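You operate a simulated robot arm through the tools that you are given. There is no shell and no other tool. Be economical: measure what you need, move in short steps, check, and stop when the job is done.

Carry out the task below with a simulated two-armed robot. There is one attempt and no reset: what you move stays moved.

TASK
Put one of the ferrule blocks from the bench shelf on top of the seal plate on the bench. Take the paste tin and put it on top of the door panel. Put the 50 mm gauge block from the orange table on the pipe table shelf and the 70 mm gauge block on the side tray. Put the 38 mm small star wheel from the orange table on the capper table shelf and the 32 mm small star wheel on the pipe table shelf. Take the trial bottle marked "8" from the orange table and put it on the pipe table shelf. Fetch the pipe spool and set it on the pump table. Take the 45 mm chute insert from the packing table and put it on the orange table shelf. Put the spare basket on the packing table shelf. Pull the press drawer open. Any order will do. Set down upright: gauge block, trial bottle, spare basket.

The check looks at the end state, three seconds after you hand in, the way a careful person would. Anything else that was tipped, shoved, dropped, spilled or broken makes it a failure. Lids that push on must go on centred and level and be pressed home; caps that screw on are set level and turned clockwise until they are tight.

THE ROBOT
Two 7-joint arms with two-finger parallel grippers on one trunk, on a base that drives. Base frame: it is fixed to the floor where the robot stands at the start and does not move with it; the origin is under the middle of the robot, x ahead of it, y to its left, z up. Lengths are in m, angles in degrees, forces in N, time in s.
The left shoulder is at the start at [0.05, 0.177, 0.927], the right one opposite. Places, roughly: capper table shelf [4.8, -3.7, 0.3]; chute insert [8.5, -6, 0.75]; door panel (42x27x7 cm) [-1.4, -1.8, 0.4]; ferrule block [0.5, 0, 0.25]; gauge block [5.5, -6, 0.75]; orange table shelf [5.9, -6.1, 0.3]; packing table shelf [8.7, -6, 0.3]; paste tin [-1.25, 1.25, 0.5]; pipe spool (24x9x10 cm) [6.3, -5.9, 0.8]; pipe table shelf [3.4, -5.7, 0.2]; press drawer [0.5, 0.1, 0.8]; pump table [8, -3.8, 0.8]; seal plate (8x8x4 cm) [0.9, 1.4, 0.9]; side tray [6.6, -1.5, 0.9]; small star wheel [5.75, -6, 0.75]; spare basket [8.5, -5.75, 0.75]; trial bottle [5.75, -6, 1]. Payload 3.43 kg a hand.
The TCP of each hand is the grasp point between the finger pads, 0.034 m short of the fingertips. In the tool frame z runs along the fingers and y along their closing line. Largest opening 0.128 m; finger width 0.024, thickness 0.012; the body of the gripper, 0.048 by 0.13 m, starts 0.096 m behind the TCP.
Orientation is that of the tool frame in the base frame, as a unit quaternion [w, x, y, z]. With the fingers straight down and closing along the base's y, the tool's x points along the base's -x, its y along +y and its z along -z.

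THE INTERFACE
- The arms move only by the tool servo_tool. It takes "left_motion", "right_motion" or both (then of equal length, played together; a hand with none holds still); each is a list of rows, each a list of 6 numbers: the shift along the base's x, y, z in units of 400 mm (1.0 is 400 mm), then the turn, a rotation vector about the base's x, y, z in units of 120 degrees (1.0 is 120 degrees). In form: [[dx, dy, dz, rx, ry, rz], ...]. A call has 1 to 10 rows; each row is the pose to reach, as a shift and turn from the pose commanded when the call began. "left_claw" and "right_claw" are, for a hand that has rows, the opening, from 0 (shut) to 1 (fully open), set as the call begins (left out, the last holds). A call with a number of a shift or a turn outside -1 to 1 is refused whole. Each row takes 0.2 s and may step no farther than 0.05 m and 8.6 degrees from the row before; otherwise, or with a gripper value out of range, the whole call is refused. Where a pose cannot be reached the arm comes as near as it can. A force on the tool above 40 N (or 10 N above the force at the start of the call, whichever is more), or a blocked arm, ends the call early, and 0.2 s more pass. The fingers move at their own pace (about 0.108 m/s each) and stop on an object; they squeeze with about 40 N. The grip force told is the motor's: it shows also when the fingers shut on nothing. Time passes only in rows, and 0.2 s behind the last, so rows that repeat a pose let the fingers close. It gives the time, the measured TCP pose, the force on the tool (base axes), the opening and the grip force at its end, in the units of the frame above (readings bear some noise), with the torque about the TCP (base axes, N m) and any sound that the robot's microphone picked up, and new pictures: "show" is both (left out), scene, wrist or none (wrist: the cameras of the hands that moved).
- Cameras (640 x 400 px; columns grow to the right, rows downward): "scene" is now at [0.1541, 0.0065, 1.078]; the picture's right is [0.14, -0.99, 0.00], its down [-0.68, -0.10, -0.73] and it looks along [0.72, 0.11, -0.68] (base axes); focal length 214 px, centre (320, 200). "left" rides on the left gripper at [0.076, 0.011, -0.16] in its tool frame; the picture's right is [-0.15, 0.99, 0.00], its down [-0.88, -0.13, -0.46] and it looks along [-0.45, -0.07, 0.89] (tool axes); focal length 234 px, centre (320, 200). "right" rides on the right gripper at [0.076, -0.011, -0.16] in its tool frame; the picture's right is [0.15, 0.99, 0.00], its down [-0.88, 0.13, -0.46] and it looks along [-0.45, 0.07, 0.89] (tool axes); focal length 234 px, centre (320, 200). There is no depth. A picture from a camera that has moved, and an enlarged one, comes with that camera's place and axes in the base frame and with its lens. The place of the scene camera against the robot may be out by one fixed shift of up to 0.012 m in any direction.
- slide_trunk(by): slides the trunk up (or, below 0, down) by that many m; the arms and the scene camera ride with it, the base frame stays. It gives what a move gives, with no picture.
- steer(legs): drives the robot by 1 to 6 legs, each [ahead, turn to the left] in m and degrees, along the robot's own axes; the way and the turn of a leg run together, so that a leg with both is an arc; at most 1.5 m and 180 degrees a leg. The arms and the cameras ride along, it lands a little off, and it stops where it bumps. It gives what a move gives, and a new picture of the scene camera.
- aim_head(pan, tilt): turns the head with the scene camera to pan (to the left, within 80 degrees either way) and tilt (down, from -29 to 69), counted from straight ahead of the robot. It gives what a move gives, and a new picture of the scene camera.
- zoom(camera, box): a new picture of the part [left, top, right, bottom] of that camera's present view, enlarged. The clock stands still meanwhile.
- close_job(): hands the job in; it is judged then, once.

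Work in short steps. Places have to be worked out from the pictures, the camera data and where the tool is seen: move nearer, look again, correct. Check each grasp and each placing, and mend what went wrong. You have 535 turns and 360 pictures in all, those below and enlarged ones among them. Open the grippers and draw the arms clear of the work before you hand the job in, unless the task says otherwise.

The tools are called after "Call:" as name(argument=value, ...) on one line, values as JSON. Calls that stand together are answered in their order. servo_tool: Moves the arms, as the interface text tells. Its arguments: {"type":"object","properties":{"left_motion":{"type":"array","items":{"type":"array","items":{"type":"number"}}},"left_claw":{"type":"number"},"right_motion":{"type":"array","items":{"type":"array","items":{"type":"number"}}},"right_claw":{"type":"number"},"show":{"type":"string","enum":["both","scene","wrist","none"]}},"required":[]} The other tools are called the same way: slide_trunk (by) slides the trunk up or down; steer (legs) drives the base; aim_head (pan, tilt) turns the head that bears the scene camera; zoom (camera, box) takes an enlarged picture of a part of a camera's view; close_job () hands the job in.

At the start:

```text
time: 0.0
left_tcp_pos: [0.4806, 0.3648, 1.0379]
left_tool_rot: [0.0, 0.002, 1.0, 0.0]
left_contact_force: [0.8, -0.2, 0.6]
left_moment: [0.01, -0.01, 0.0]
left_width: 0.1279
left_finger_force: 0.0
right_tcp_pos: [0.429, -0.0956, 1.0499]
right_tool_rot: [0.0, 0.003, 1.0, 0.0]
right_contact_force: [0.4, 0.0, 0.2]
right_moment: [0.01, 0.0, 0.02]
right_width: 0.1283
right_finger_force: 0.1
trunk travel left (down, up): [-0.098, 0.303]
robot x, y, heading: [-0.0005, -0.0026, 0.0]
head pan, tilt: [8.3, 43.2]
```

scene: 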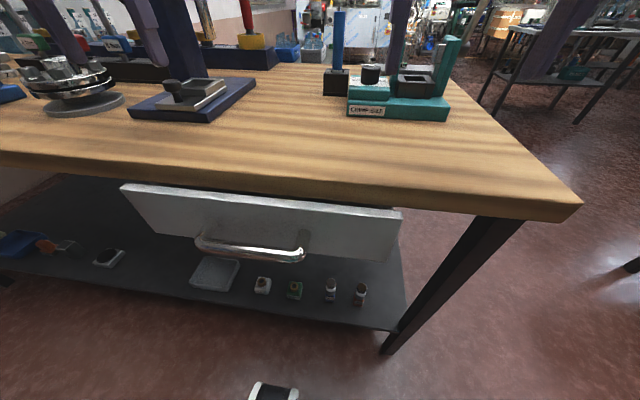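
right: 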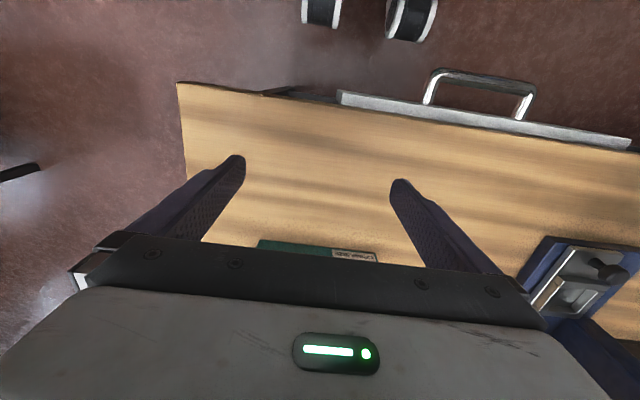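
left: 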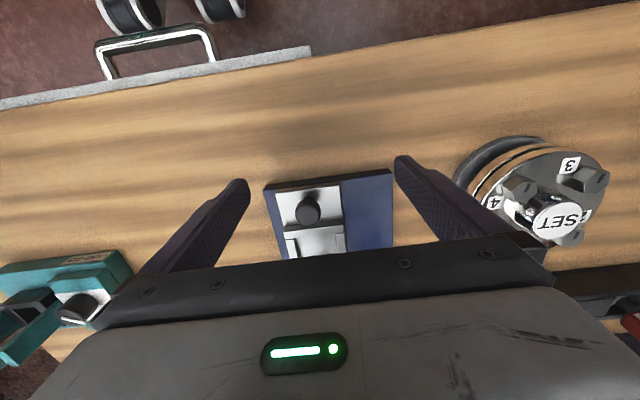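

The bench with the drawer and its shelf below are ahead. I'll enlarge the shelf part to identify the ferrule blocks.

Call:
zoom(camera="scene", box=[0, 180, 420, 400])

Call:
zoom(camera="scene", box=[0, 0, 480, 130])

```text
1.52 times, centred on (210, 290) of scene
camera zoom: at [0.1541, 0.0065, 1.078], right [0.14, -0.99, 0.0], down [-0.68, -0.1, -0.73], along [0.72, 0.11, -0.68], focal length 327 px, centre (488, 63)
```

zoom: 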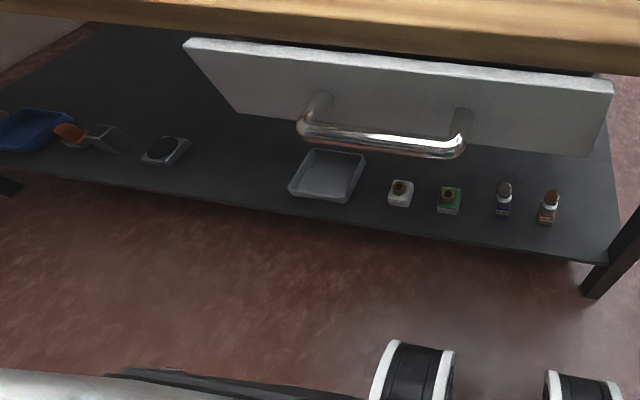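

```text
1.33 times, centred on (240, 65) of scene
camera zoom: at [0.1541, 0.0065, 1.078], right [0.14, -0.99, 0.0], down [-0.68, -0.1, -0.73], along [0.72, 0.11, -0.68], focal length 286 px, centre (427, 380)
```

zoom: 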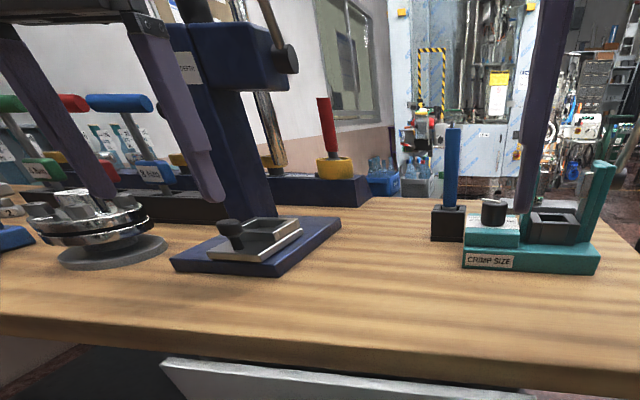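

Zoom tighter at the four small shelf objects.

Call:
zoom(camera="scene", box=[235, 260, 385, 320])

Call:
aim_head(pan=70, tilt=25)

Call:
aim_head(pan=-70, tilt=20)

```text
4.27 times, centred on (310, 290) of scene
camera zoom: at [0.1541, 0.0065, 1.078], right [0.14, -0.99, 0.0], down [-0.68, -0.1, -0.73], along [0.72, 0.11, -0.68], focal length 915 px, centre (363, -184)
```

zoom: 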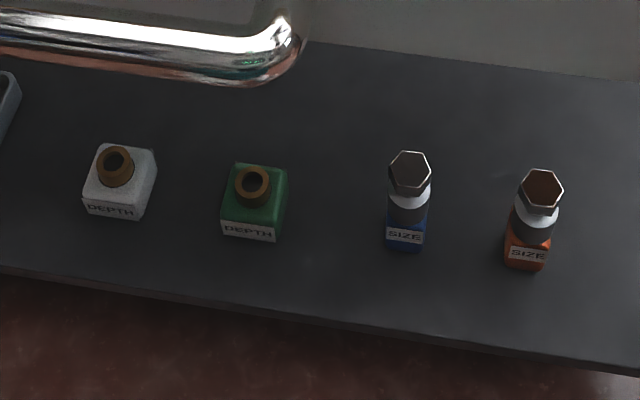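

```text
time: 1.3
left_tcp_pos: [0.4818, 0.3654, 1.0376]
left_tool_rot: [0.0, 0.002, 1.0, 0.0]
left_contact_force: [1.5, 0.1, 0.2]
left_moment: [0.0, -0.01, 0.01]
left_width: 0.1282
left_finger_force: 0.1
right_tcp_pos: [0.429, -0.097, 1.0494]
right_tool_rot: [0.0, 0.002, 1.0, 0.0]
right_contact_force: [0.7, 0.7, 0.1]
right_moment: [-0.03, 0.01, 0.02]
right_width: 0.128
right_finger_force: 0.0
trunk travel left (down, up): [-0.098, 0.303]
robot x, y, heading: [0.0015, -0.001, 0.1]
head pan, tilt: [70.0, 25.0]
camera scene: at [0.1038, 0.0812, 1.106], right [0.94, -0.34, 0.0], down [-0.14, -0.4, -0.91], along [0.31, 0.85, -0.42], focal length 214 px, centre (320, 200)
```

scene: 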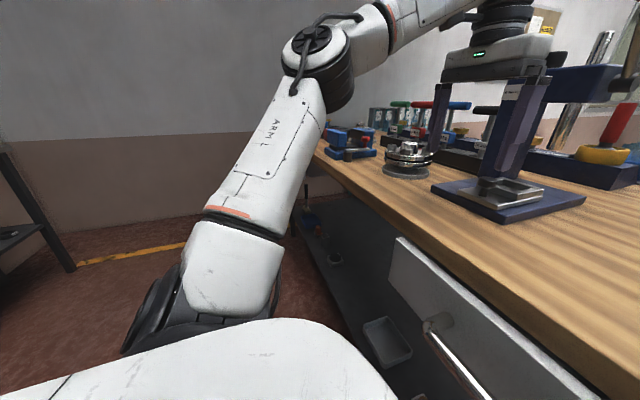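

```text
time: 3.5
left_tcp_pos: [0.482, 0.3656, 1.0387]
left_tool_rot: [0.0, 0.001, 1.0, 0.0]
left_contact_force: [0.4, -0.5, 0.2]
left_moment: [0.01, -0.04, -0.01]
left_width: 0.1279
left_finger_force: 0.0
right_tcp_pos: [0.4299, -0.0963, 1.0498]
right_tool_rot: [0.001, 0.003, 1.0, 0.0]
right_contact_force: [0.3, -0.6, -1.0]
right_moment: [0.0, 0.01, -0.03]
right_width: 0.1281
right_finger_force: 0.0
trunk travel left (down, up): [-0.098, 0.303]
robot x, y, heading: [-0.001, 0.0024, -0.2]
head pan, tilt: [-70.0, 20.0]
camera scene: at [0.1041, -0.0929, 1.1141], right [-0.94, -0.34, 0.0], down [-0.12, 0.32, -0.94], along [0.32, -0.88, -0.34], focal length 214 px, centre (320, 200)
```

scene: 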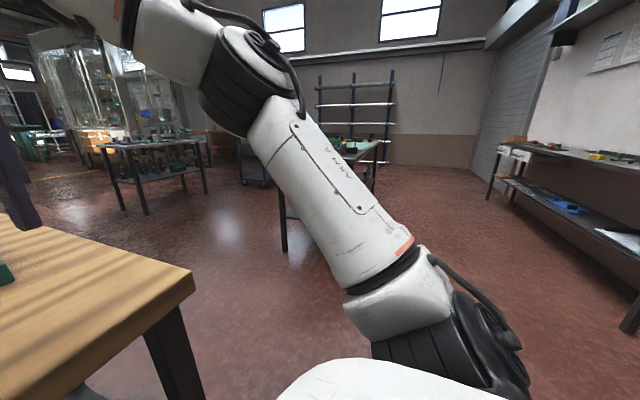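

Two DEPTH blocks and two SIZE blocks are on the shelf near its front edge. I back off from the bench and look at all of it from farther away.

Call:
steer(legs=[[-0.45, 0]])

Call:
aim_head(pan=35, tilt=20)

```text
time: 6.2
left_tcp_pos: [0.0403, 0.3657, 1.038]
left_tool_rot: [-0.001, 0.0, 1.0, 0.0]
left_contact_force: [0.0, 1.3, 0.6]
left_moment: [0.01, 0.01, -0.01]
left_width: 0.1279
left_finger_force: 0.0
right_tcp_pos: [-0.0093, -0.0967, 1.0505]
right_tool_rot: [0.0, 0.001, 1.0, 0.0]
right_contact_force: [-0.2, 0.3, 0.7]
right_moment: [0.03, 0.0, 0.03]
right_width: 0.1281
right_finger_force: 0.1
trunk travel left (down, up): [-0.098, 0.303]
robot x, y, heading: [-0.4403, 0.0003, 0.2]
head pan, tilt: [-70.0, 20.0]
camera scene: at [-0.3348, -0.0933, 1.1141], right [-0.94, -0.35, 0.0], down [-0.12, 0.32, -0.94], along [0.32, -0.88, -0.34], focal length 214 px, centre (320, 200)
```

scene: 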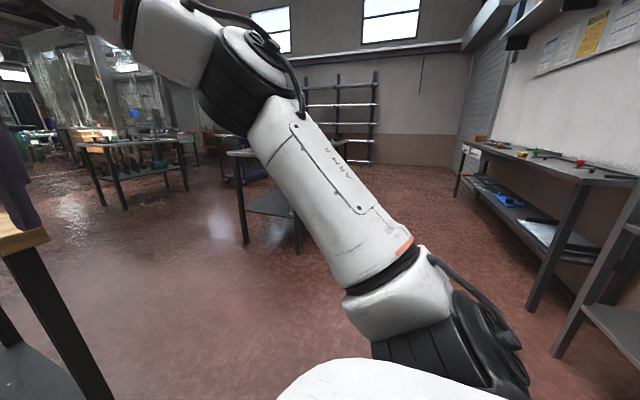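

```text
time: 8.0
left_tcp_pos: [0.0415, 0.366, 1.0366]
left_tool_rot: [0.0, 0.0, 1.0, 0.001]
left_contact_force: [-0.2, -0.2, 0.0]
left_moment: [-0.01, 0.03, 0.01]
left_width: 0.128
left_finger_force: 0.0
right_tcp_pos: [-0.0087, -0.0961, 1.0498]
right_tool_rot: [0.0, 0.0, 1.0, 0.0]
right_contact_force: [-0.2, 0.1, -0.9]
right_moment: [-0.02, 0.04, -0.02]
right_width: 0.128
right_finger_force: 0.0
trunk travel left (down, up): [-0.098, 0.303]
robot x, y, heading: [-0.4387, -0.0032, 0.1]
head pan, tilt: [35.0, 20.0]
camera scene: at [-0.2907, 0.0477, 1.1141], right [0.58, -0.82, 0.0], down [-0.28, -0.2, -0.94], along [0.77, 0.54, -0.34], focal length 214 px, centre (320, 200)
```

scene: 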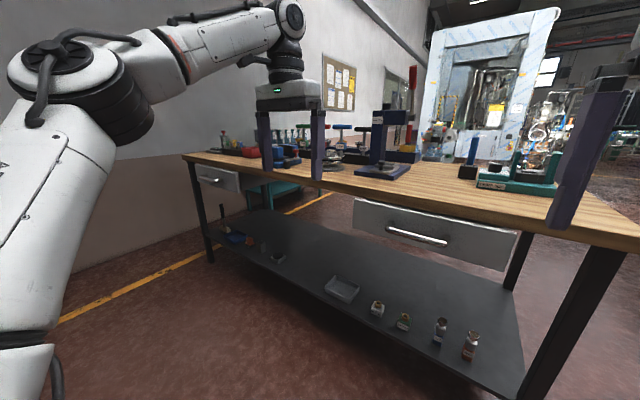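

The shelf blocks are visible. I lower the trunk, then lower the right hand in front of the robot while tilting the fingers forward by 45°.

Call:
slide_trunk(by=-0.09)

Call:
servo_tool(right_motion=[[0, 0, -0.12, 0, -0.0375, 0], [0, 0, -0.24, 0, -0.075, 0], [0, 0, -0.36, 0, -0.1125, 0], [0, 0, -0.48, 0, -0.15, 0], [0, 0, -0.6, 0, -0.1875, 0], [0, 0, -0.72, 0, -0.225, 0], [0, 0, -0.84, 0, -0.2625, 0], [0, 0, -0.96, 0, -0.3, 0], [0, 0, -1, 0, -0.3375, 0], [0, 0, -1, 0, -0.375, 0]], right_claw=0.6, show="both")

```text
time: 9.3
left_tcp_pos: [0.0411, 0.3655, 0.9486]
left_tool_rot: [0.001, 0.0, 1.0, 0.0]
left_contact_force: [0.5, 0.6, -0.9]
left_moment: [0.04, -0.01, 0.0]
left_width: 0.128
left_finger_force: 0.1
right_tcp_pos: [-0.0093, -0.0952, 0.9604]
right_tool_rot: [-0.001, -0.001, 1.0, 0.0]
right_contact_force: [-0.8, -0.7, 0.3]
right_moment: [0.04, -0.02, 0.01]
right_width: 0.1281
right_finger_force: 0.0
trunk travel left (down, up): [-0.008, 0.393]
robot x, y, heading: [-0.44, 0.0032, 0.2]
head pan, tilt: [35.0, 20.0]
```

```text
time: 11.5
left_tcp_pos: [0.0428, 0.3659, 0.947]
left_tool_rot: [-0.001, 0.0, 1.0, 0.0]
left_contact_force: [0.2, -0.1, 0.6]
left_moment: [0.02, 0.02, 0.0]
left_width: 0.128
left_finger_force: 0.1
right_tcp_pos: [-0.0089, -0.0952, 0.5602]
right_tool_rot: [0.385, 0.0, 0.923, 0.001]
right_contact_force: [0.2, 0.8, -0.5]
right_moment: [0.01, -0.02, -0.01]
right_width: 0.0767
right_finger_force: 0.1
trunk travel left (down, up): [-0.008, 0.393]
robot x, y, heading: [-0.4387, -0.0002, 0.0]
head pan, tilt: [35.0, 20.0]
camera scene: at [-0.2907, 0.0477, 1.0241], right [0.58, -0.82, 0.0], down [-0.28, -0.2, -0.94], along [0.77, 0.54, -0.34], focal length 214 px, centre (320, 200)
camera right: at [-0.1761, -0.1065, 0.618], right [-0.1, 0.99, -0.1], down [0.3, 0.13, 0.95], along [0.95, 0.07, -0.31], focal length 234 px, centre (320, 200)
```

scene: 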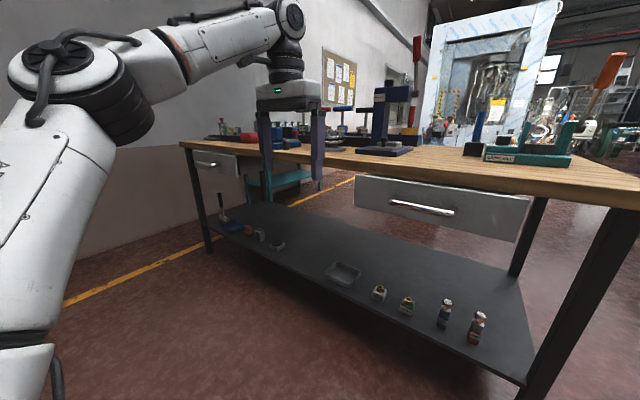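
right: 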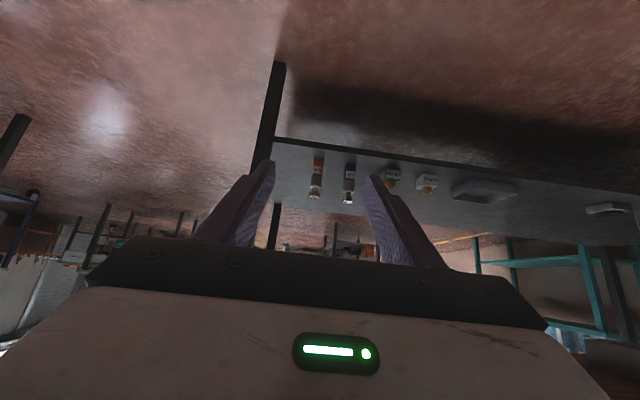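

The wrist view now sees the shelf (upside down). Enlarge the blocks.

Call:
zoom(camera="right", box=[290, 140, 450, 220])

Call:
zoom(camera="scene", box=[360, 270, 500, 350])

```text
4.00 times, centred on (370, 180) of right
camera zoom: at [-0.1761, -0.1065, 0.618], right [-0.1, 0.99, -0.1], down [0.3, 0.13, 0.95], along [0.95, 0.07, -0.31], focal length 937 px, centre (120, 280)
```

zoom: 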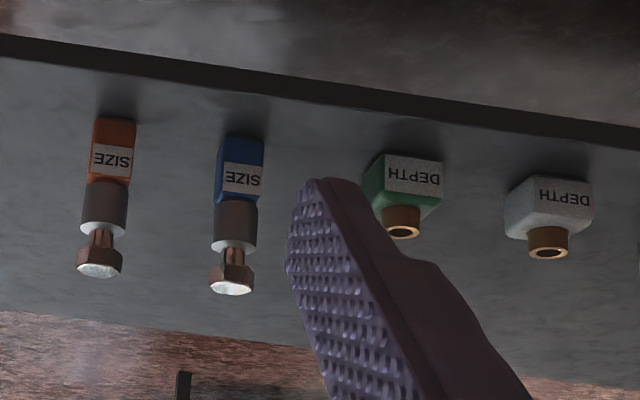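

```text
4.57 times, centred on (430, 310) of scene
camera zoom: at [-0.2907, 0.0477, 1.0241], right [0.58, -0.82, 0.0], down [-0.28, -0.2, -0.94], along [0.77, 0.54, -0.34], focal length 980 px, centre (-183, -303)
```

zoom: 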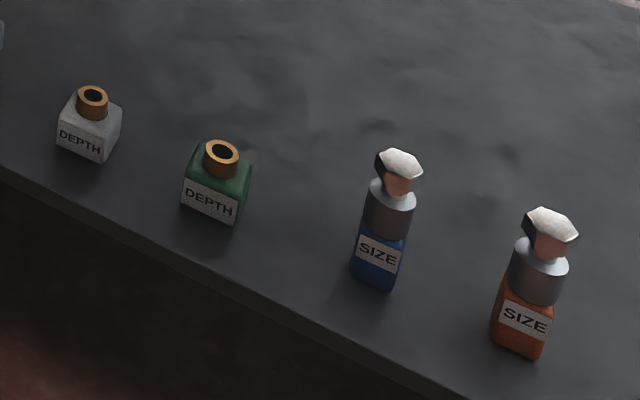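

The SIZE blocks carry hose ferrules (for the crimp station) and sit at y≈0, matching the hint, so they are the ferrule blocks; the DEPTH ones carry press bushes. I take the orange one at about [0.51,-0.09]: lower the hand, then drive closer.

Call:
servo_tool(right_motion=[[0, 0, -0.1, 0, 0, 0], [0, 0, -0.2, 0, 0, 0], [0, 0, -0.3, 0, 0, 0], [0, 0, -0.4, 0, 0, 0], [0, 0, -0.45, 0, 0, 0]], show="none")

Call:
steer(legs=[[0.3, 0]])

Call:
servo_tool(right_motion=[[0, 0, 0, 0, 0, 0]], show="wrist")

```text
time: 12.7
left_tcp_pos: [0.0416, 0.3655, 0.9468]
left_tool_rot: [0.0, 0.0, 1.0, 0.0]
left_contact_force: [0.2, -0.9, -0.3]
left_moment: [-0.01, 0.02, 0.02]
left_width: 0.128
left_finger_force: 0.1
right_tcp_pos: [-0.0061, -0.0952, 0.3776]
right_tool_rot: [0.383, 0.0, 0.924, 0.0]
right_contact_force: [0.3, -0.1, -0.5]
right_moment: [0.0, 0.01, 0.0]
right_width: 0.0769
right_finger_force: 0.1
trunk travel left (down, up): [-0.008, 0.393]
robot x, y, heading: [-0.4412, -0.0021, -0.0]
head pan, tilt: [35.0, 20.0]
```

```text
time: 14.7
left_tcp_pos: [0.3289, 0.3667, 0.9476]
left_tool_rot: [0.0, 0.002, 1.0, 0.0]
left_contact_force: [0.3, 0.5, 0.3]
left_moment: [0.03, 0.0, 0.03]
left_width: 0.1281
left_finger_force: 0.1
right_tcp_pos: [0.2824, -0.0949, 0.3798]
right_tool_rot: [0.383, 0.001, 0.924, 0.001]
right_contact_force: [0.5, 0.4, 0.4]
right_moment: [-0.02, 0.02, -0.01]
right_width: 0.077
right_finger_force: 0.1
trunk travel left (down, up): [-0.008, 0.393]
robot x, y, heading: [-0.1525, 0.003, 0.4]
head pan, tilt: [35.0, 20.0]
camera scene: at [-0.0019, 0.0485, 1.0241], right [0.58, -0.82, 0.0], down [-0.28, -0.2, -0.94], along [0.77, 0.54, -0.34], focal length 214 px, centre (320, 200)
```

scene: 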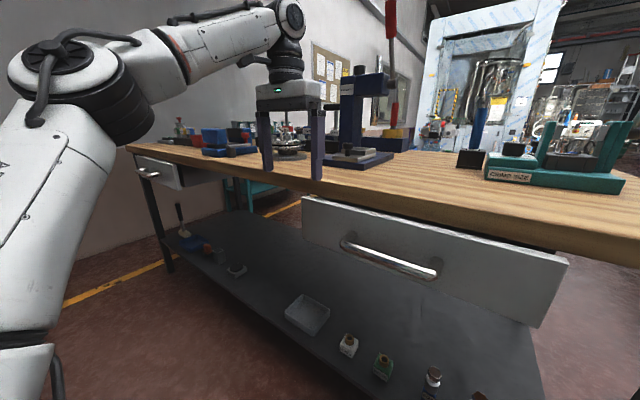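

```text
time: 15.1
left_tcp_pos: [0.3302, 0.3668, 0.9483]
left_tool_rot: [0.0, 0.0, 1.0, 0.001]
left_contact_force: [1.0, -0.5, 0.0]
left_moment: [-0.02, -0.02, 0.01]
left_width: 0.128
left_finger_force: 0.1
right_tcp_pos: [0.2818, -0.0948, 0.3787]
right_tool_rot: [0.382, 0.001, 0.924, -0.001]
right_contact_force: [-0.5, -0.4, -0.3]
right_moment: [-0.02, 0.01, -0.02]
right_width: 0.0767
right_finger_force: 0.1
trunk travel left (down, up): [-0.008, 0.393]
robot x, y, heading: [-0.1491, -0.0006, 0.4]
head pan, tilt: [35.0, 20.0]
camera right: at [0.1146, -0.106, 0.4378], right [-0.1, 0.99, -0.1], down [0.3, 0.13, 0.94], along [0.95, 0.07, -0.31], focal length 234 px, centre (320, 200)
```

right: 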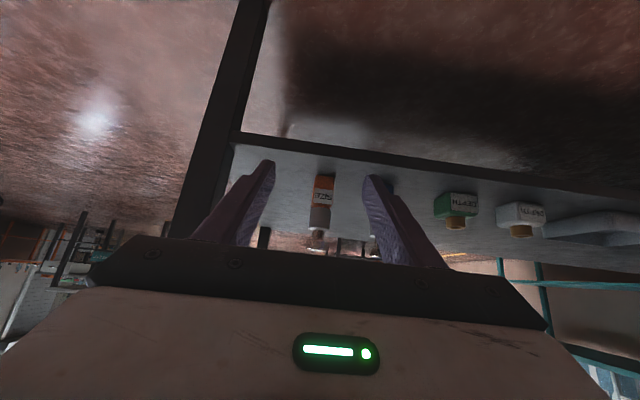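

Wrist cam puts the orange block at about [0.51,-0.077], base z≈0.26. I approach to x 0.42 and look again.

Call:
servo_tool(right_motion=[[0.1, 0.015, -0.03, 0, 0, 0], [0.2, 0.03, -0.06, 0, 0, 0], [0.3, 0.045, -0.12, 0, 0, 0], [0.34, 0.045, -0.15, 0, 0, 0]], show="wrist")

```text
time: 16.1
left_tcp_pos: [0.331, 0.3671, 0.9468]
left_tool_rot: [0.0, 0.0, 1.0, 0.0]
left_contact_force: [0.6, 0.1, 0.0]
left_moment: [0.01, -0.01, -0.02]
left_width: 0.128
left_finger_force: 0.1
right_tcp_pos: [0.4174, -0.0764, 0.3209]
right_tool_rot: [0.383, 0.001, 0.924, 0.0]
right_contact_force: [0.1, 0.1, 0.6]
right_moment: [-0.01, 0.0, 0.01]
right_width: 0.0767
right_finger_force: 0.0
trunk travel left (down, up): [-0.008, 0.393]
robot x, y, heading: [-0.1485, 0.0028, 0.3]
head pan, tilt: [35.0, 20.0]
camera right: at [0.25, -0.0873, 0.3789], right [-0.1, 0.99, -0.1], down [0.3, 0.13, 0.94], along [0.95, 0.07, -0.31], focal length 234 px, centre (320, 200)
```

right: 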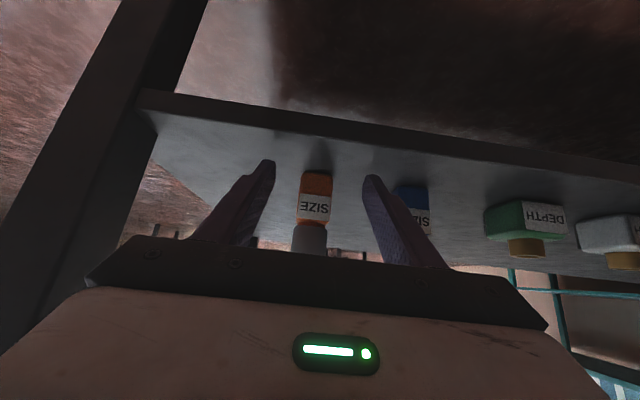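

Fingers straddle the orange block. I move forward keeping height, then look.

Call:
servo_tool(right_motion=[[0.05, 0.005, 0.02, 0, 0, 0], [0.13, 0.005, 0.02, 0, 0, 0]], show="wrist")

```text
time: 16.7
left_tcp_pos: [0.3303, 0.3673, 0.9491]
left_tool_rot: [-0.001, 0.001, 1.0, 0.0]
left_contact_force: [-0.5, 0.0, 0.6]
left_moment: [-0.04, -0.01, -0.01]
left_width: 0.1276
left_finger_force: 0.1
right_tcp_pos: [0.4703, -0.0755, 0.3261]
right_tool_rot: [0.382, 0.0, 0.924, 0.001]
right_contact_force: [-0.4, -0.4, 0.1]
right_moment: [0.02, -0.04, 0.02]
right_width: 0.0768
right_finger_force: 0.2
trunk travel left (down, up): [-0.008, 0.393]
robot x, y, heading: [-0.1464, 0.0014, 0.4]
head pan, tilt: [35.0, 20.0]
camera right: at [0.302, -0.0858, 0.3858], right [-0.1, 0.99, -0.1], down [0.3, 0.13, 0.94], along [0.95, 0.07, -0.31], focal length 234 px, centre (320, 200)
```

right: 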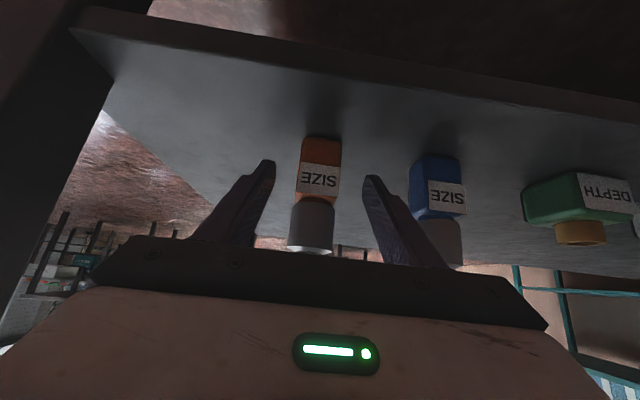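

Triangulating gives shelf z≈0.28, block centre ≈[0.485,-0.077], block top ≈0.335. I move to it and close.

Call:
servo_tool(right_motion=[[0.02, -0.004, -0.008, 0, 0, 0], [0.0425, -0.004, -0.012, 0, 0, 0]], show="none")

Call:
servo_tool(right_motion=[[0, 0, 0, 0, 0, 0], [0, 0, 0, 0, 0, 0], [0, 0, 0, 0, 0, 0]], right_claw=0, show="wrist")

```text
time: 17.3
left_tcp_pos: [0.3301, 0.3675, 0.9479]
left_tool_rot: [0.0, 0.001, 1.0, 0.0]
left_contact_force: [-0.4, 0.4, 0.5]
left_moment: [-0.01, 0.01, -0.03]
left_width: 0.128
left_finger_force: 0.1
right_tcp_pos: [0.4871, -0.0773, 0.3219]
right_tool_rot: [0.383, 0.001, 0.924, 0.001]
right_contact_force: [-0.1, 0.4, -1.2]
right_moment: [0.02, -0.01, -0.01]
right_width: 0.0767
right_finger_force: 0.1
trunk travel left (down, up): [-0.008, 0.393]
robot x, y, heading: [-0.1472, 0.0023, 0.1]
head pan, tilt: [35.0, 20.0]
```

```text
time: 18.1
left_tcp_pos: [0.3307, 0.367, 0.9483]
left_tool_rot: [0.0, 0.001, 1.0, 0.001]
left_contact_force: [0.7, 0.9, 0.6]
left_moment: [0.01, 0.0, 0.03]
left_width: 0.1281
left_finger_force: 0.2
right_tcp_pos: [0.4873, -0.0765, 0.3217]
right_tool_rot: [0.383, 0.001, 0.924, 0.0]
right_contact_force: [0.2, -1.4, 0.0]
right_moment: [-0.01, 0.0, 0.0]
right_width: 0.0326
right_finger_force: 40.1
trunk travel left (down, up): [-0.008, 0.393]
robot x, y, heading: [-0.15, 0.007, 0.3]
head pan, tilt: [35.0, 20.0]
camera right: at [0.3195, -0.0874, 0.3806], right [-0.1, 0.99, -0.1], down [0.3, 0.13, 0.94], along [0.95, 0.07, -0.31], focal length 234 px, centre (320, 200)
```

right: 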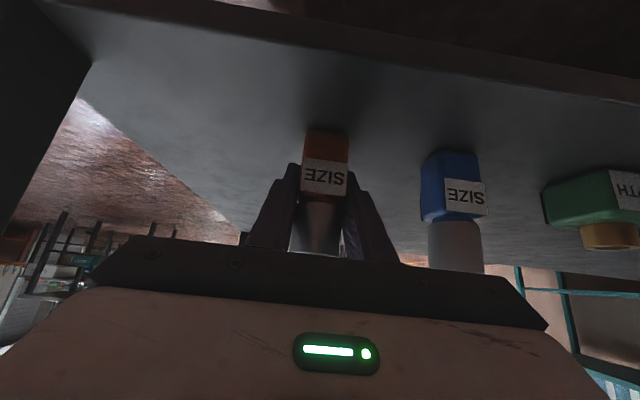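

Block gripped (32.6 mm, 40 N). Lift a little and back away from the bench, then look for the seal plate at left.

Call:
servo_tool(right_motion=[[0, 0, 0.05, 0, 0, 0], [0, 0, 0.1, 0, 0, 0]], show="none")

Call:
steer(legs=[[-0.5, 0]])

Call:
aim_head(pan=50, tilt=15)

```text
time: 18.7
left_tcp_pos: [0.3294, 0.3661, 0.9484]
left_tool_rot: [0.001, 0.0, 1.0, 0.0]
left_contact_force: [0.8, -0.2, -0.1]
left_moment: [-0.01, 0.07, 0.02]
left_width: 0.1279
left_finger_force: 0.0
right_tcp_pos: [0.4861, -0.0764, 0.3622]
right_tool_rot: [0.383, 0.0, 0.924, 0.0]
right_contact_force: [-0.6, -0.5, -1.4]
right_moment: [-0.01, -0.04, -0.03]
right_width: 0.0328
right_finger_force: 39.5
trunk travel left (down, up): [-0.008, 0.393]
robot x, y, heading: [-0.1512, 0.003, 0.3]
head pan, tilt: [35.0, 20.0]
```

```text
time: 21.6
left_tcp_pos: [-0.1706, 0.3673, 0.947]
left_tool_rot: [0.0, -0.002, 1.0, 0.0]
left_contact_force: [-0.4, 0.7, 0.2]
left_moment: [-0.03, -0.02, -0.02]
left_width: 0.128
left_finger_force: 0.0
right_tcp_pos: [-0.014, -0.0772, 0.3605]
right_tool_rot: [0.383, -0.002, 0.924, 0.001]
right_contact_force: [0.6, 1.0, -1.9]
right_moment: [-0.01, -0.02, 0.0]
right_width: 0.0327
right_finger_force: 40.9
trunk travel left (down, up): [-0.008, 0.393]
robot x, y, heading: [-0.6538, -0.0044, 0.2]
head pan, tilt: [35.0, 20.0]
camera scene: at [-0.5021, 0.0466, 1.024], right [0.58, -0.81, 0.0], down [-0.28, -0.2, -0.94], along [0.77, 0.55, -0.34], focal length 214 px, centre (320, 200)
```

scene: 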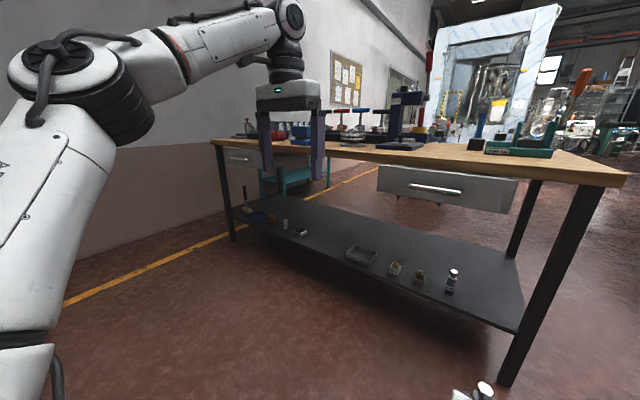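

```text
time: 22.4
left_tcp_pos: [-0.1718, 0.3669, 0.9477]
left_tool_rot: [0.0, -0.003, 1.0, 0.0]
left_contact_force: [-1.1, 0.2, 0.7]
left_moment: [0.0, -0.02, 0.05]
left_width: 0.1279
left_finger_force: 0.0
right_tcp_pos: [-0.0134, -0.076, 0.3603]
right_tool_rot: [0.383, -0.002, 0.924, 0.001]
right_contact_force: [0.6, 0.5, -1.0]
right_moment: [0.01, -0.03, 0.0]
right_width: 0.0332
right_finger_force: 40.1
trunk travel left (down, up): [-0.008, 0.393]
robot x, y, heading: [-0.6489, -0.0004, 0.7]
head pan, tilt: [50.0, 15.0]
camera scene: at [-0.5185, 0.0646, 1.0322], right [0.77, -0.64, 0.0], down [-0.17, -0.2, -0.97], along [0.62, 0.74, -0.26], focal length 214 px, centre (320, 200)
```

scene: 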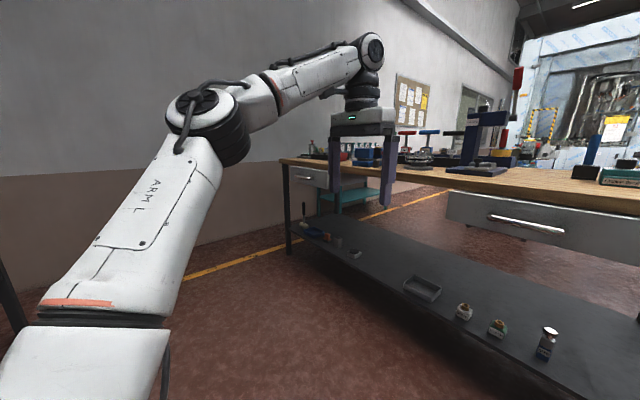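

I need both hands above bench height. Raise the trunk by 0.25 and the right hand by 0.5.

Call:
slide_trunk(by=0.25)

Call:
servo_tool(right_motion=[[0, 0, 0.12, 0, 0, 0], [0, 0, 0.24, 0, 0, 0], [0, 0, 0.36, 0, 0, 0], [0, 0, 0.48, 0, 0, 0], [0, 0, 0.6, 0, 0, 0], [0, 0, 0.72, 0, 0, 0], [0, 0, 0.84, 0, 0, 0], [0, 0, 0.96, 0, 0, 0], [0, 0, 1.0, 0, 0, 0]], show="none")

Call:
steer(legs=[[0, 70], [1.0, 0], [0, -70]])

Call:
aim_head(pan=20, tilt=25)

```text
time: 25.0
left_tcp_pos: [-0.1703, 0.3657, 1.1986]
left_tool_rot: [0.0, -0.003, 1.0, -0.001]
left_contact_force: [0.4, 0.6, -0.6]
left_moment: [0.02, 0.0, 0.01]
left_width: 0.1281
left_finger_force: 0.0
right_tcp_pos: [-0.0124, -0.0773, 0.6112]
right_tool_rot: [0.382, -0.001, 0.924, 0.001]
right_contact_force: [0.4, -0.6, -1.8]
right_moment: [0.0, 0.0, -0.01]
right_width: 0.0327
right_finger_force: 40.6
trunk travel left (down, up): [-0.258, 0.143]
robot x, y, heading: [-0.6535, -0.0039, 0.5]
head pan, tilt: [50.0, 15.0]
```

```text
time: 27.0
left_tcp_pos: [-0.1713, 0.3669, 1.1975]
left_tool_rot: [0.0, -0.003, 1.0, -0.001]
left_contact_force: [0.0, 0.3, -0.2]
left_moment: [0.0, -0.03, -0.01]
left_width: 0.1278
left_finger_force: 0.0
right_tcp_pos: [-0.0103, -0.0782, 1.0101]
right_tool_rot: [0.382, -0.003, 0.924, 0.001]
right_contact_force: [0.0, 0.1, -2.5]
right_moment: [0.0, -0.02, 0.0]
right_width: 0.0329
right_finger_force: 40.0
trunk travel left (down, up): [-0.258, 0.143]
robot x, y, heading: [-0.6535, -0.004, 0.4]
head pan, tilt: [50.0, 15.0]
```

```text
time: 38.1
left_tcp_pos: [0.2076, 1.2702, 1.1979]
left_tool_rot: [0.0, 0.018, 1.0, 0.001]
left_contact_force: [0.1, -0.9, 0.2]
left_moment: [0.02, 0.01, 0.0]
left_width: 0.1282
left_finger_force: 0.1
right_tcp_pos: [0.3509, 0.8198, 1.0104]
right_tool_rot: [0.383, 0.016, 0.924, -0.005]
right_contact_force: [0.9, 0.2, -1.6]
right_moment: [-0.01, -0.07, 0.0]
right_width: 0.033
right_finger_force: 40.0
trunk travel left (down, up): [-0.258, 0.143]
robot x, y, heading: [-0.2879, 0.9183, -1.9]
head pan, tilt: [50.0, 15.0]
camera scene: at [-0.151, 0.9823, 1.2822], right [0.75, -0.67, 0.0], down [-0.17, -0.19, -0.97], along [0.64, 0.72, -0.26], focal length 214 px, centre (320, 200)
```

scene: 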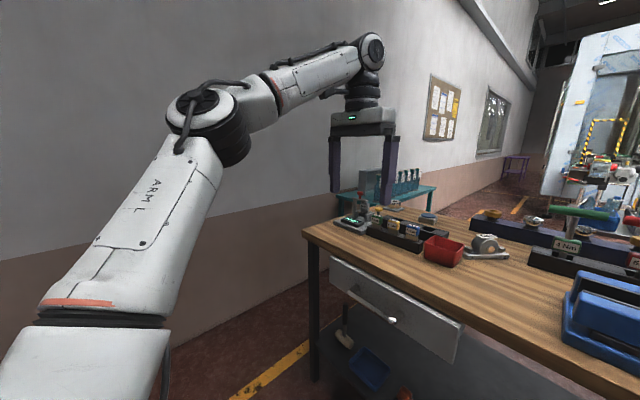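

```text
time: 39.1
left_tcp_pos: [0.2083, 1.2711, 1.1971]
left_tool_rot: [0.0, 0.017, 1.0, 0.0]
left_contact_force: [-1.0, -0.6, 0.6]
left_moment: [0.01, -0.01, 0.0]
left_width: 0.1282
left_finger_force: 0.1
right_tcp_pos: [0.3501, 0.821, 1.0099]
right_tool_rot: [0.382, 0.016, 0.924, -0.007]
right_contact_force: [-0.5, -0.3, -2.1]
right_moment: [-0.02, -0.03, 0.01]
right_width: 0.0331
right_finger_force: 39.9
trunk travel left (down, up): [-0.258, 0.143]
robot x, y, heading: [-0.2879, 0.9241, -1.8]
head pan, tilt: [20.0, 25.0]
camera scene: at [-0.1257, 0.9418, 1.266], right [0.31, -0.95, 0.0], down [-0.4, -0.13, -0.91], along [0.86, 0.28, -0.42], focal length 214 px, centre (320, 200)
```

scene: 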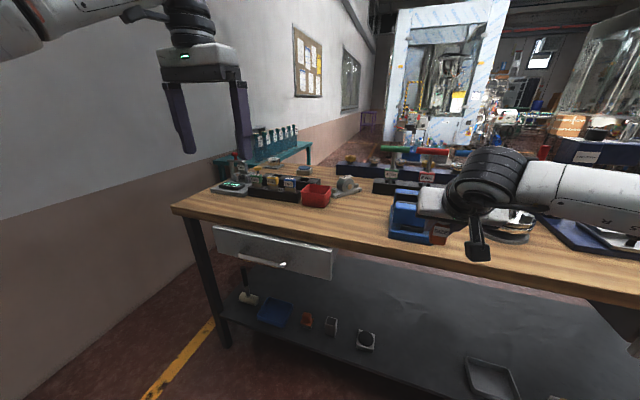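

Zoom onto the bench's left part to find the seal plate.

Call:
zoom(camera="scene", box=[200, 130, 470, 270])

```text
2.37 times, centred on (335, 200) of scene
camera zoom: at [-0.1257, 0.9418, 1.266], right [0.31, -0.95, 0.0], down [-0.4, -0.13, -0.91], along [0.86, 0.28, -0.42], focal length 508 px, centre (284, 200)
```

zoom: 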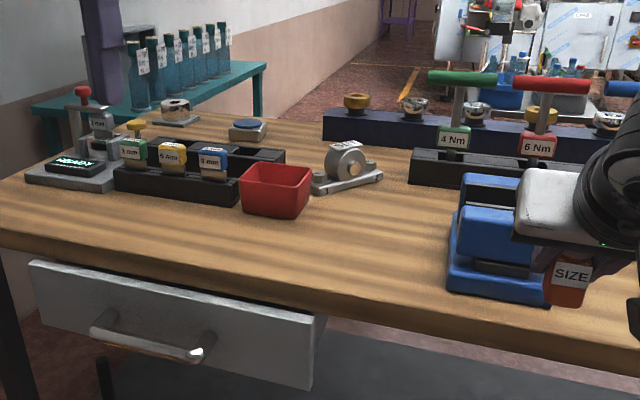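

The seal plate is the grey square plate with a blue disc at about [1.03,1.42]. Raise the right hand further so that it clears the bench things, then drive to the bench left of here.

Call:
servo_tool(right_motion=[[0, 0, 0.12, 0, 0, 0], [0, 0, 0.24, 0, 0, 0], [0, 0, 0.36, 0, 0, 0], [0, 0, 0.45, 0, 0, 0]], show="none")

Call:
steer(legs=[[0, 62], [0.6, 0], [0, -60]])

Call:
aim_head(pan=0, tilt=30)

```text
time: 40.1
left_tcp_pos: [0.2063, 1.2716, 1.198]
left_tool_rot: [0.001, 0.017, 1.0, 0.0]
left_contact_force: [-0.5, 0.2, 1.1]
left_moment: [0.0, 0.02, -0.01]
left_width: 0.1278
left_finger_force: 0.1
right_tcp_pos: [0.3534, 0.8218, 1.1916]
right_tool_rot: [0.382, 0.017, 0.924, -0.008]
right_contact_force: [0.0, 0.6, -1.8]
right_moment: [0.01, -0.03, 0.01]
right_width: 0.0332
right_finger_force: 40.1
trunk travel left (down, up): [-0.258, 0.143]
robot x, y, heading: [-0.287, 0.918, -1.8]
head pan, tilt: [20.0, 25.0]
```

```text
time: 48.9
left_tcp_pos: [0.5242, 1.8039, 1.1982]
left_tool_rot: [0.0, 0.016, 1.0, 0.0]
left_contact_force: [0.2, -0.6, 0.6]
left_moment: [0.03, 0.02, -0.02]
left_width: 0.128
left_finger_force: 0.1
right_tcp_pos: [0.6723, 1.3544, 1.1903]
right_tool_rot: [0.382, 0.016, 0.924, -0.006]
right_contact_force: [-1.2, 0.0, -2.6]
right_moment: [0.0, -0.04, 0.03]
right_width: 0.0329
right_finger_force: 40.4
trunk travel left (down, up): [-0.258, 0.143]
robot x, y, heading: [0.0318, 1.4538, -1.5]
head pan, tilt: [20.0, 25.0]
camera scene: at [0.1929, 1.4744, 1.2659], right [0.32, -0.95, 0.0], down [-0.4, -0.13, -0.91], along [0.86, 0.29, -0.42], focal length 214 px, centre (320, 200)
```

scene: 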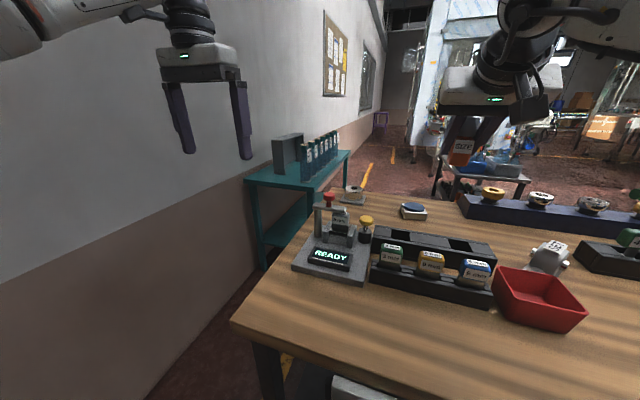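

```text
time: 49.8
left_tcp_pos: [0.5252, 1.8054, 1.1971]
left_tool_rot: [0.001, 0.015, 1.0, 0.0]
left_contact_force: [0.1, -0.2, 0.0]
left_moment: [0.03, 0.01, -0.04]
left_width: 0.1283
left_finger_force: 0.1
right_tcp_pos: [0.6727, 1.3555, 1.1917]
right_tool_rot: [0.382, 0.015, 0.924, -0.007]
right_contact_force: [0.3, 0.2, -1.9]
right_moment: [-0.01, -0.01, -0.02]
right_width: 0.033
right_finger_force: 39.7
trunk travel left (down, up): [-0.258, 0.143]
robot x, y, heading: [0.0316, 1.452, -1.7]
head pan, tilt: [0.0, 30.0]
camera scene: at [0.1959, 1.4431, 1.258], right [-0.03, -1.0, 0.0], down [-0.5, 0.01, -0.87], along [0.87, -0.02, -0.5], focal length 214 px, centre (320, 200)
```

scene: 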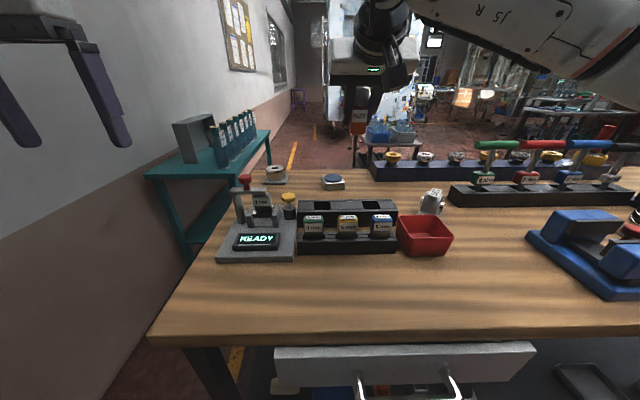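

Zoom on the plate.

Call:
zoom(camera="scene", box=[230, 140, 430, 265])

```text
3.20 times, centred on (330, 202) of scene
camera zoom: at [0.1959, 1.4431, 1.258], right [-0.03, -1.0, 0.0], down [-0.5, 0.01, -0.87], along [0.87, -0.02, -0.5], focal length 686 px, centre (288, 192)
```

zoom: 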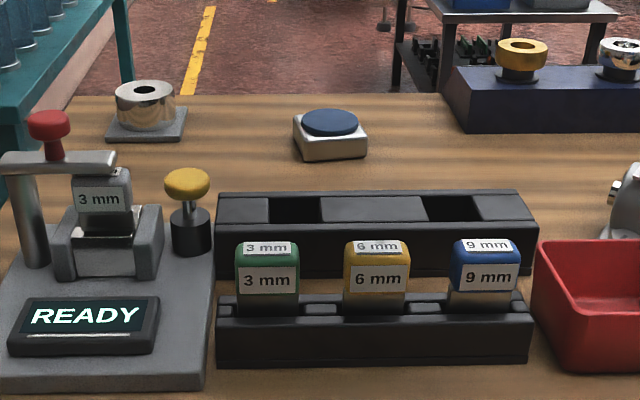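

The blue-disc plate (≈8 cm wide, ≈[0.95,1.38]) matches the hint. Move the hand toward it, staying high, and look through the wrist.

Call:
servo_tool(right_motion=[[0.1, 0.01, -0.05, 0, 0, 0], [0.2, 0.02, -0.1, 0, 0, 0], [0.3, 0.03, -0.15, 0, 0, 0], [0.4, 0.04, -0.2, 0, 0, 0], [0.5, 0.04, -0.25, 0, 0, 0], [0.5, 0.04, -0.25, 0, 0, 0]], show="both")

```text
time: 51.2
left_tcp_pos: [0.5265, 1.8034, 1.1975]
left_tool_rot: [0.0, 0.016, 1.0, 0.001]
left_contact_force: [-0.4, -0.9, -0.9]
left_moment: [0.02, 0.04, -0.01]
left_width: 0.1281
left_finger_force: 0.0
right_tcp_pos: [0.8119, 1.3602, 1.0787]
right_tool_rot: [0.381, 0.015, 0.925, -0.005]
right_contact_force: [0.2, 0.2, -2.4]
right_moment: [0.02, 0.01, 0.0]
right_width: 0.0329
right_finger_force: 39.9
right hand out of reach, approached as far as the arm can: row 4, 5, 6
trunk travel left (down, up): [-0.258, 0.143]
robot x, y, heading: [0.0316, 1.4534, -1.9]
head pan, tilt: [0.0, 30.0]
camera scene: at [0.1968, 1.4422, 1.2578], right [-0.03, -1.0, 0.0], down [-0.5, 0.01, -0.87], along [0.86, -0.02, -0.5], focal length 214 px, centre (320, 200)
camera right: at [0.6449, 1.3534, 1.1373], right [-0.07, 0.99, -0.1], down [0.31, 0.12, 0.94], along [0.95, 0.04, -0.31], focal length 234 px, centre (320, 200)
```

scene: 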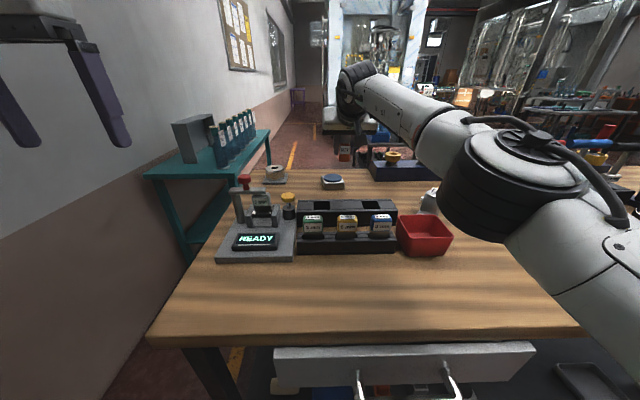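
right: 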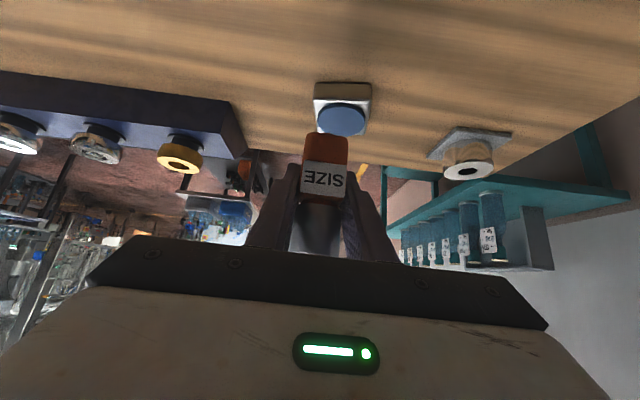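

Plate disc is at ≈[0.918,1.384]; the arm stops at 0.81. I drive 0.1 m forward (body still clear of the drawer handle by the first picture's geometry).

Call:
steer(legs=[[0.1, 0]])

Call:
servo_tool(right_motion=[[0, 0, 0, 0, 0, 0], [0, 0.03, -0.03, 0, 0, 0]], show="wrist")

```text
time: 52.5
left_tcp_pos: [0.6229, 1.8006, 1.1975]
left_tool_rot: [0.0, 0.016, 1.0, -0.001]
left_contact_force: [-0.3, -0.1, -1.0]
left_moment: [0.04, -0.04, 0.01]
left_width: 0.128
left_finger_force: 0.0
right_tcp_pos: [0.9086, 1.3574, 1.0784]
right_tool_rot: [0.38, 0.016, 0.925, -0.007]
right_contact_force: [0.5, -0.7, -1.4]
right_moment: [0.02, -0.01, 0.02]
right_width: 0.033
right_finger_force: 40.1
trunk travel left (down, up): [-0.258, 0.143]
robot x, y, heading: [0.1307, 1.4499, -1.7]
head pan, tilt: [0.0, 30.0]
stopped in leg 1: the robot was blocked; the commanded pose is now the measured one
camera scene: at [0.2924, 1.4401, 1.2581], right [-0.03, -1.0, 0.0], down [-0.5, 0.01, -0.87], along [0.87, -0.02, -0.5], focal length 214 px, centre (320, 200)
```

scene: 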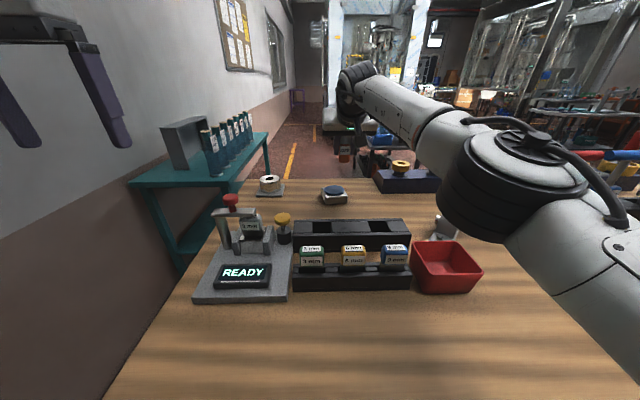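

```text
time: 53.1
left_tcp_pos: [0.6228, 1.8013, 1.1969]
left_tool_rot: [0.0, 0.015, 1.0, 0.0]
left_contact_force: [0.5, -0.2, 0.1]
left_moment: [0.01, -0.01, -0.01]
left_width: 0.1279
left_finger_force: 0.0
right_tcp_pos: [0.9086, 1.3677, 1.0662]
right_tool_rot: [0.38, 0.015, 0.925, -0.006]
right_contact_force: [-0.4, 0.5, -1.6]
right_moment: [0.03, -0.06, 0.0]
right_width: 0.0329
right_finger_force: 40.0
trunk travel left (down, up): [-0.258, 0.143]
robot x, y, heading: [0.1313, 1.4485, -1.3]
head pan, tilt: [0.0, 30.0]
camera right: at [0.7408, 1.3628, 1.1257], right [-0.07, 0.99, -0.1], down [0.31, 0.12, 0.94], along [0.95, 0.04, -0.31], focal length 234 px, centre (320, 200)
```

right: 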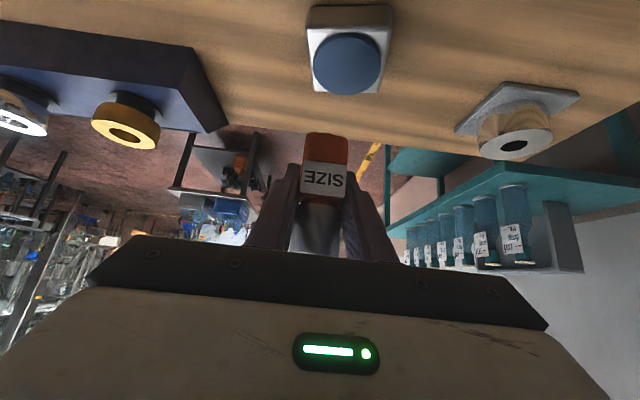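

Triangulated: disc centre [0.912,1.382], top z≈0.930. Centre over it and lower to ~1 cm above, then look.

Call:
servo_tool(right_motion=[[0.01, 0.035, -0.07, 0, 0, 0], [0.01, 0.035, -0.14, 0, 0, 0], [0.01, 0.035, -0.2, 0, 0, 0]], show="both")

```text
time: 53.9
left_tcp_pos: [0.6227, 1.8015, 1.196]
left_tool_rot: [0.0, 0.016, 1.0, 0.0]
left_contact_force: [-0.2, 0.5, -0.5]
left_moment: [0.0, 0.0, 0.02]
left_width: 0.1279
left_finger_force: 0.1
right_tcp_pos: [0.9128, 1.3838, 0.9849]
right_tool_rot: [0.381, 0.015, 0.924, -0.006]
right_contact_force: [0.4, -1.0, -2.1]
right_moment: [0.01, -0.01, -0.01]
right_width: 0.0329
right_finger_force: 39.8
trunk travel left (down, up): [-0.258, 0.143]
robot x, y, heading: [0.1314, 1.45, -1.6]
head pan, tilt: [0.0, 30.0]
camera scene: at [0.2933, 1.4403, 1.2579], right [-0.03, -1.0, 0.0], down [-0.5, 0.01, -0.87], along [0.87, -0.02, -0.5], focal length 214 px, centre (320, 200)
camera right: at [0.7451, 1.3781, 1.0453], right [-0.07, 0.99, -0.1], down [0.31, 0.12, 0.94], along [0.95, 0.04, -0.31], focal length 234 px, centre (320, 200)
```

scene: 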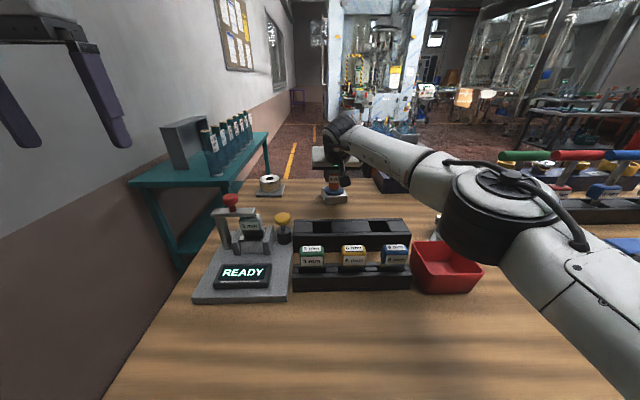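
right: 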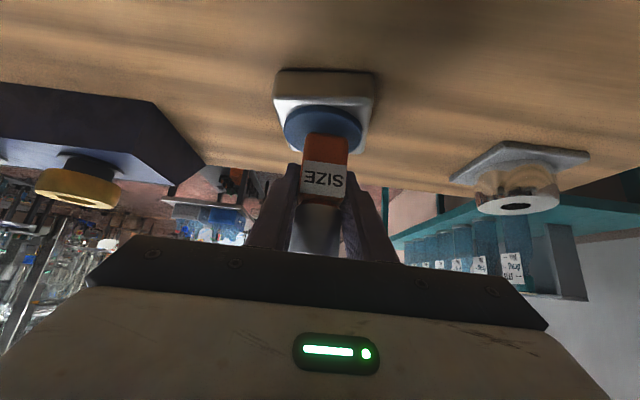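

Block is well centred over the disc. Lower slowly to contact.

Call:
servo_tool(right_motion=[[0.005, -0.008, -0.01, 0, 0, 0], [0.005, -0.008, -0.02, 0, 0, 0], [0.005, -0.008, -0.026, 0, 0, 0]], show="none")

```text
time: 54.7
left_tcp_pos: [0.6219, 1.8021, 1.1972]
left_tool_rot: [0.0, 0.016, 1.0, 0.0]
left_contact_force: [1.5, -0.1, -0.2]
left_moment: [0.0, 0.01, -0.01]
left_width: 0.128
left_finger_force: 0.0
right_tcp_pos: [0.9149, 1.3811, 0.9773]
right_tool_rot: [0.383, 0.015, 0.924, -0.006]
right_contact_force: [0.2, 0.0, 3.2]
right_moment: [0.06, -0.01, 0.01]
right_width: 0.0328
right_finger_force: 39.9
trunk travel left (down, up): [-0.258, 0.143]
robot x, y, heading: [0.131, 1.4482, -1.8]
head pan, tilt: [0.0, 30.0]
```

Contact felt (force +5 N). Release and draw back along the tool axis.

Call:
servo_tool(right_motion=[[0, 0, 0, 0, 0, 0], [0, 0, 0, 0, 0, 0], [0, 0, 0, 0, 0, 0]], right_claw=0.6, show="none")

Call:
servo_tool(right_motion=[[-0.06, 0, 0.06, 0, 0, 0], [-0.14, 0, 0.12, 0, 0, 0], [-0.2, 0, 0.22, 0, 0, 0], [-0.25, 0, 0.34, 0, 0, 0], [-0.3, 0, 0.46, 0, 0, 0]], show="wrist")

```text
time: 55.5
left_tcp_pos: [0.622, 1.8011, 1.1968]
left_tool_rot: [0.0, 0.015, 1.0, 0.0]
left_contact_force: [-1.0, 0.3, 0.0]
left_moment: [-0.03, -0.03, -0.01]
left_width: 0.128
left_finger_force: 0.1
right_tcp_pos: [0.9153, 1.3794, 0.9763]
right_tool_rot: [0.38, 0.015, 0.925, -0.007]
right_contact_force: [0.4, 0.7, 0.3]
right_moment: [-0.03, 0.02, -0.01]
right_width: 0.0769
right_finger_force: 0.0
trunk travel left (down, up): [-0.258, 0.143]
robot x, y, heading: [0.1282, 1.4493, -1.5]
head pan, tilt: [0.0, 30.0]
```

```text
refused: row 4 steps farther than a row can; nothing moved
```

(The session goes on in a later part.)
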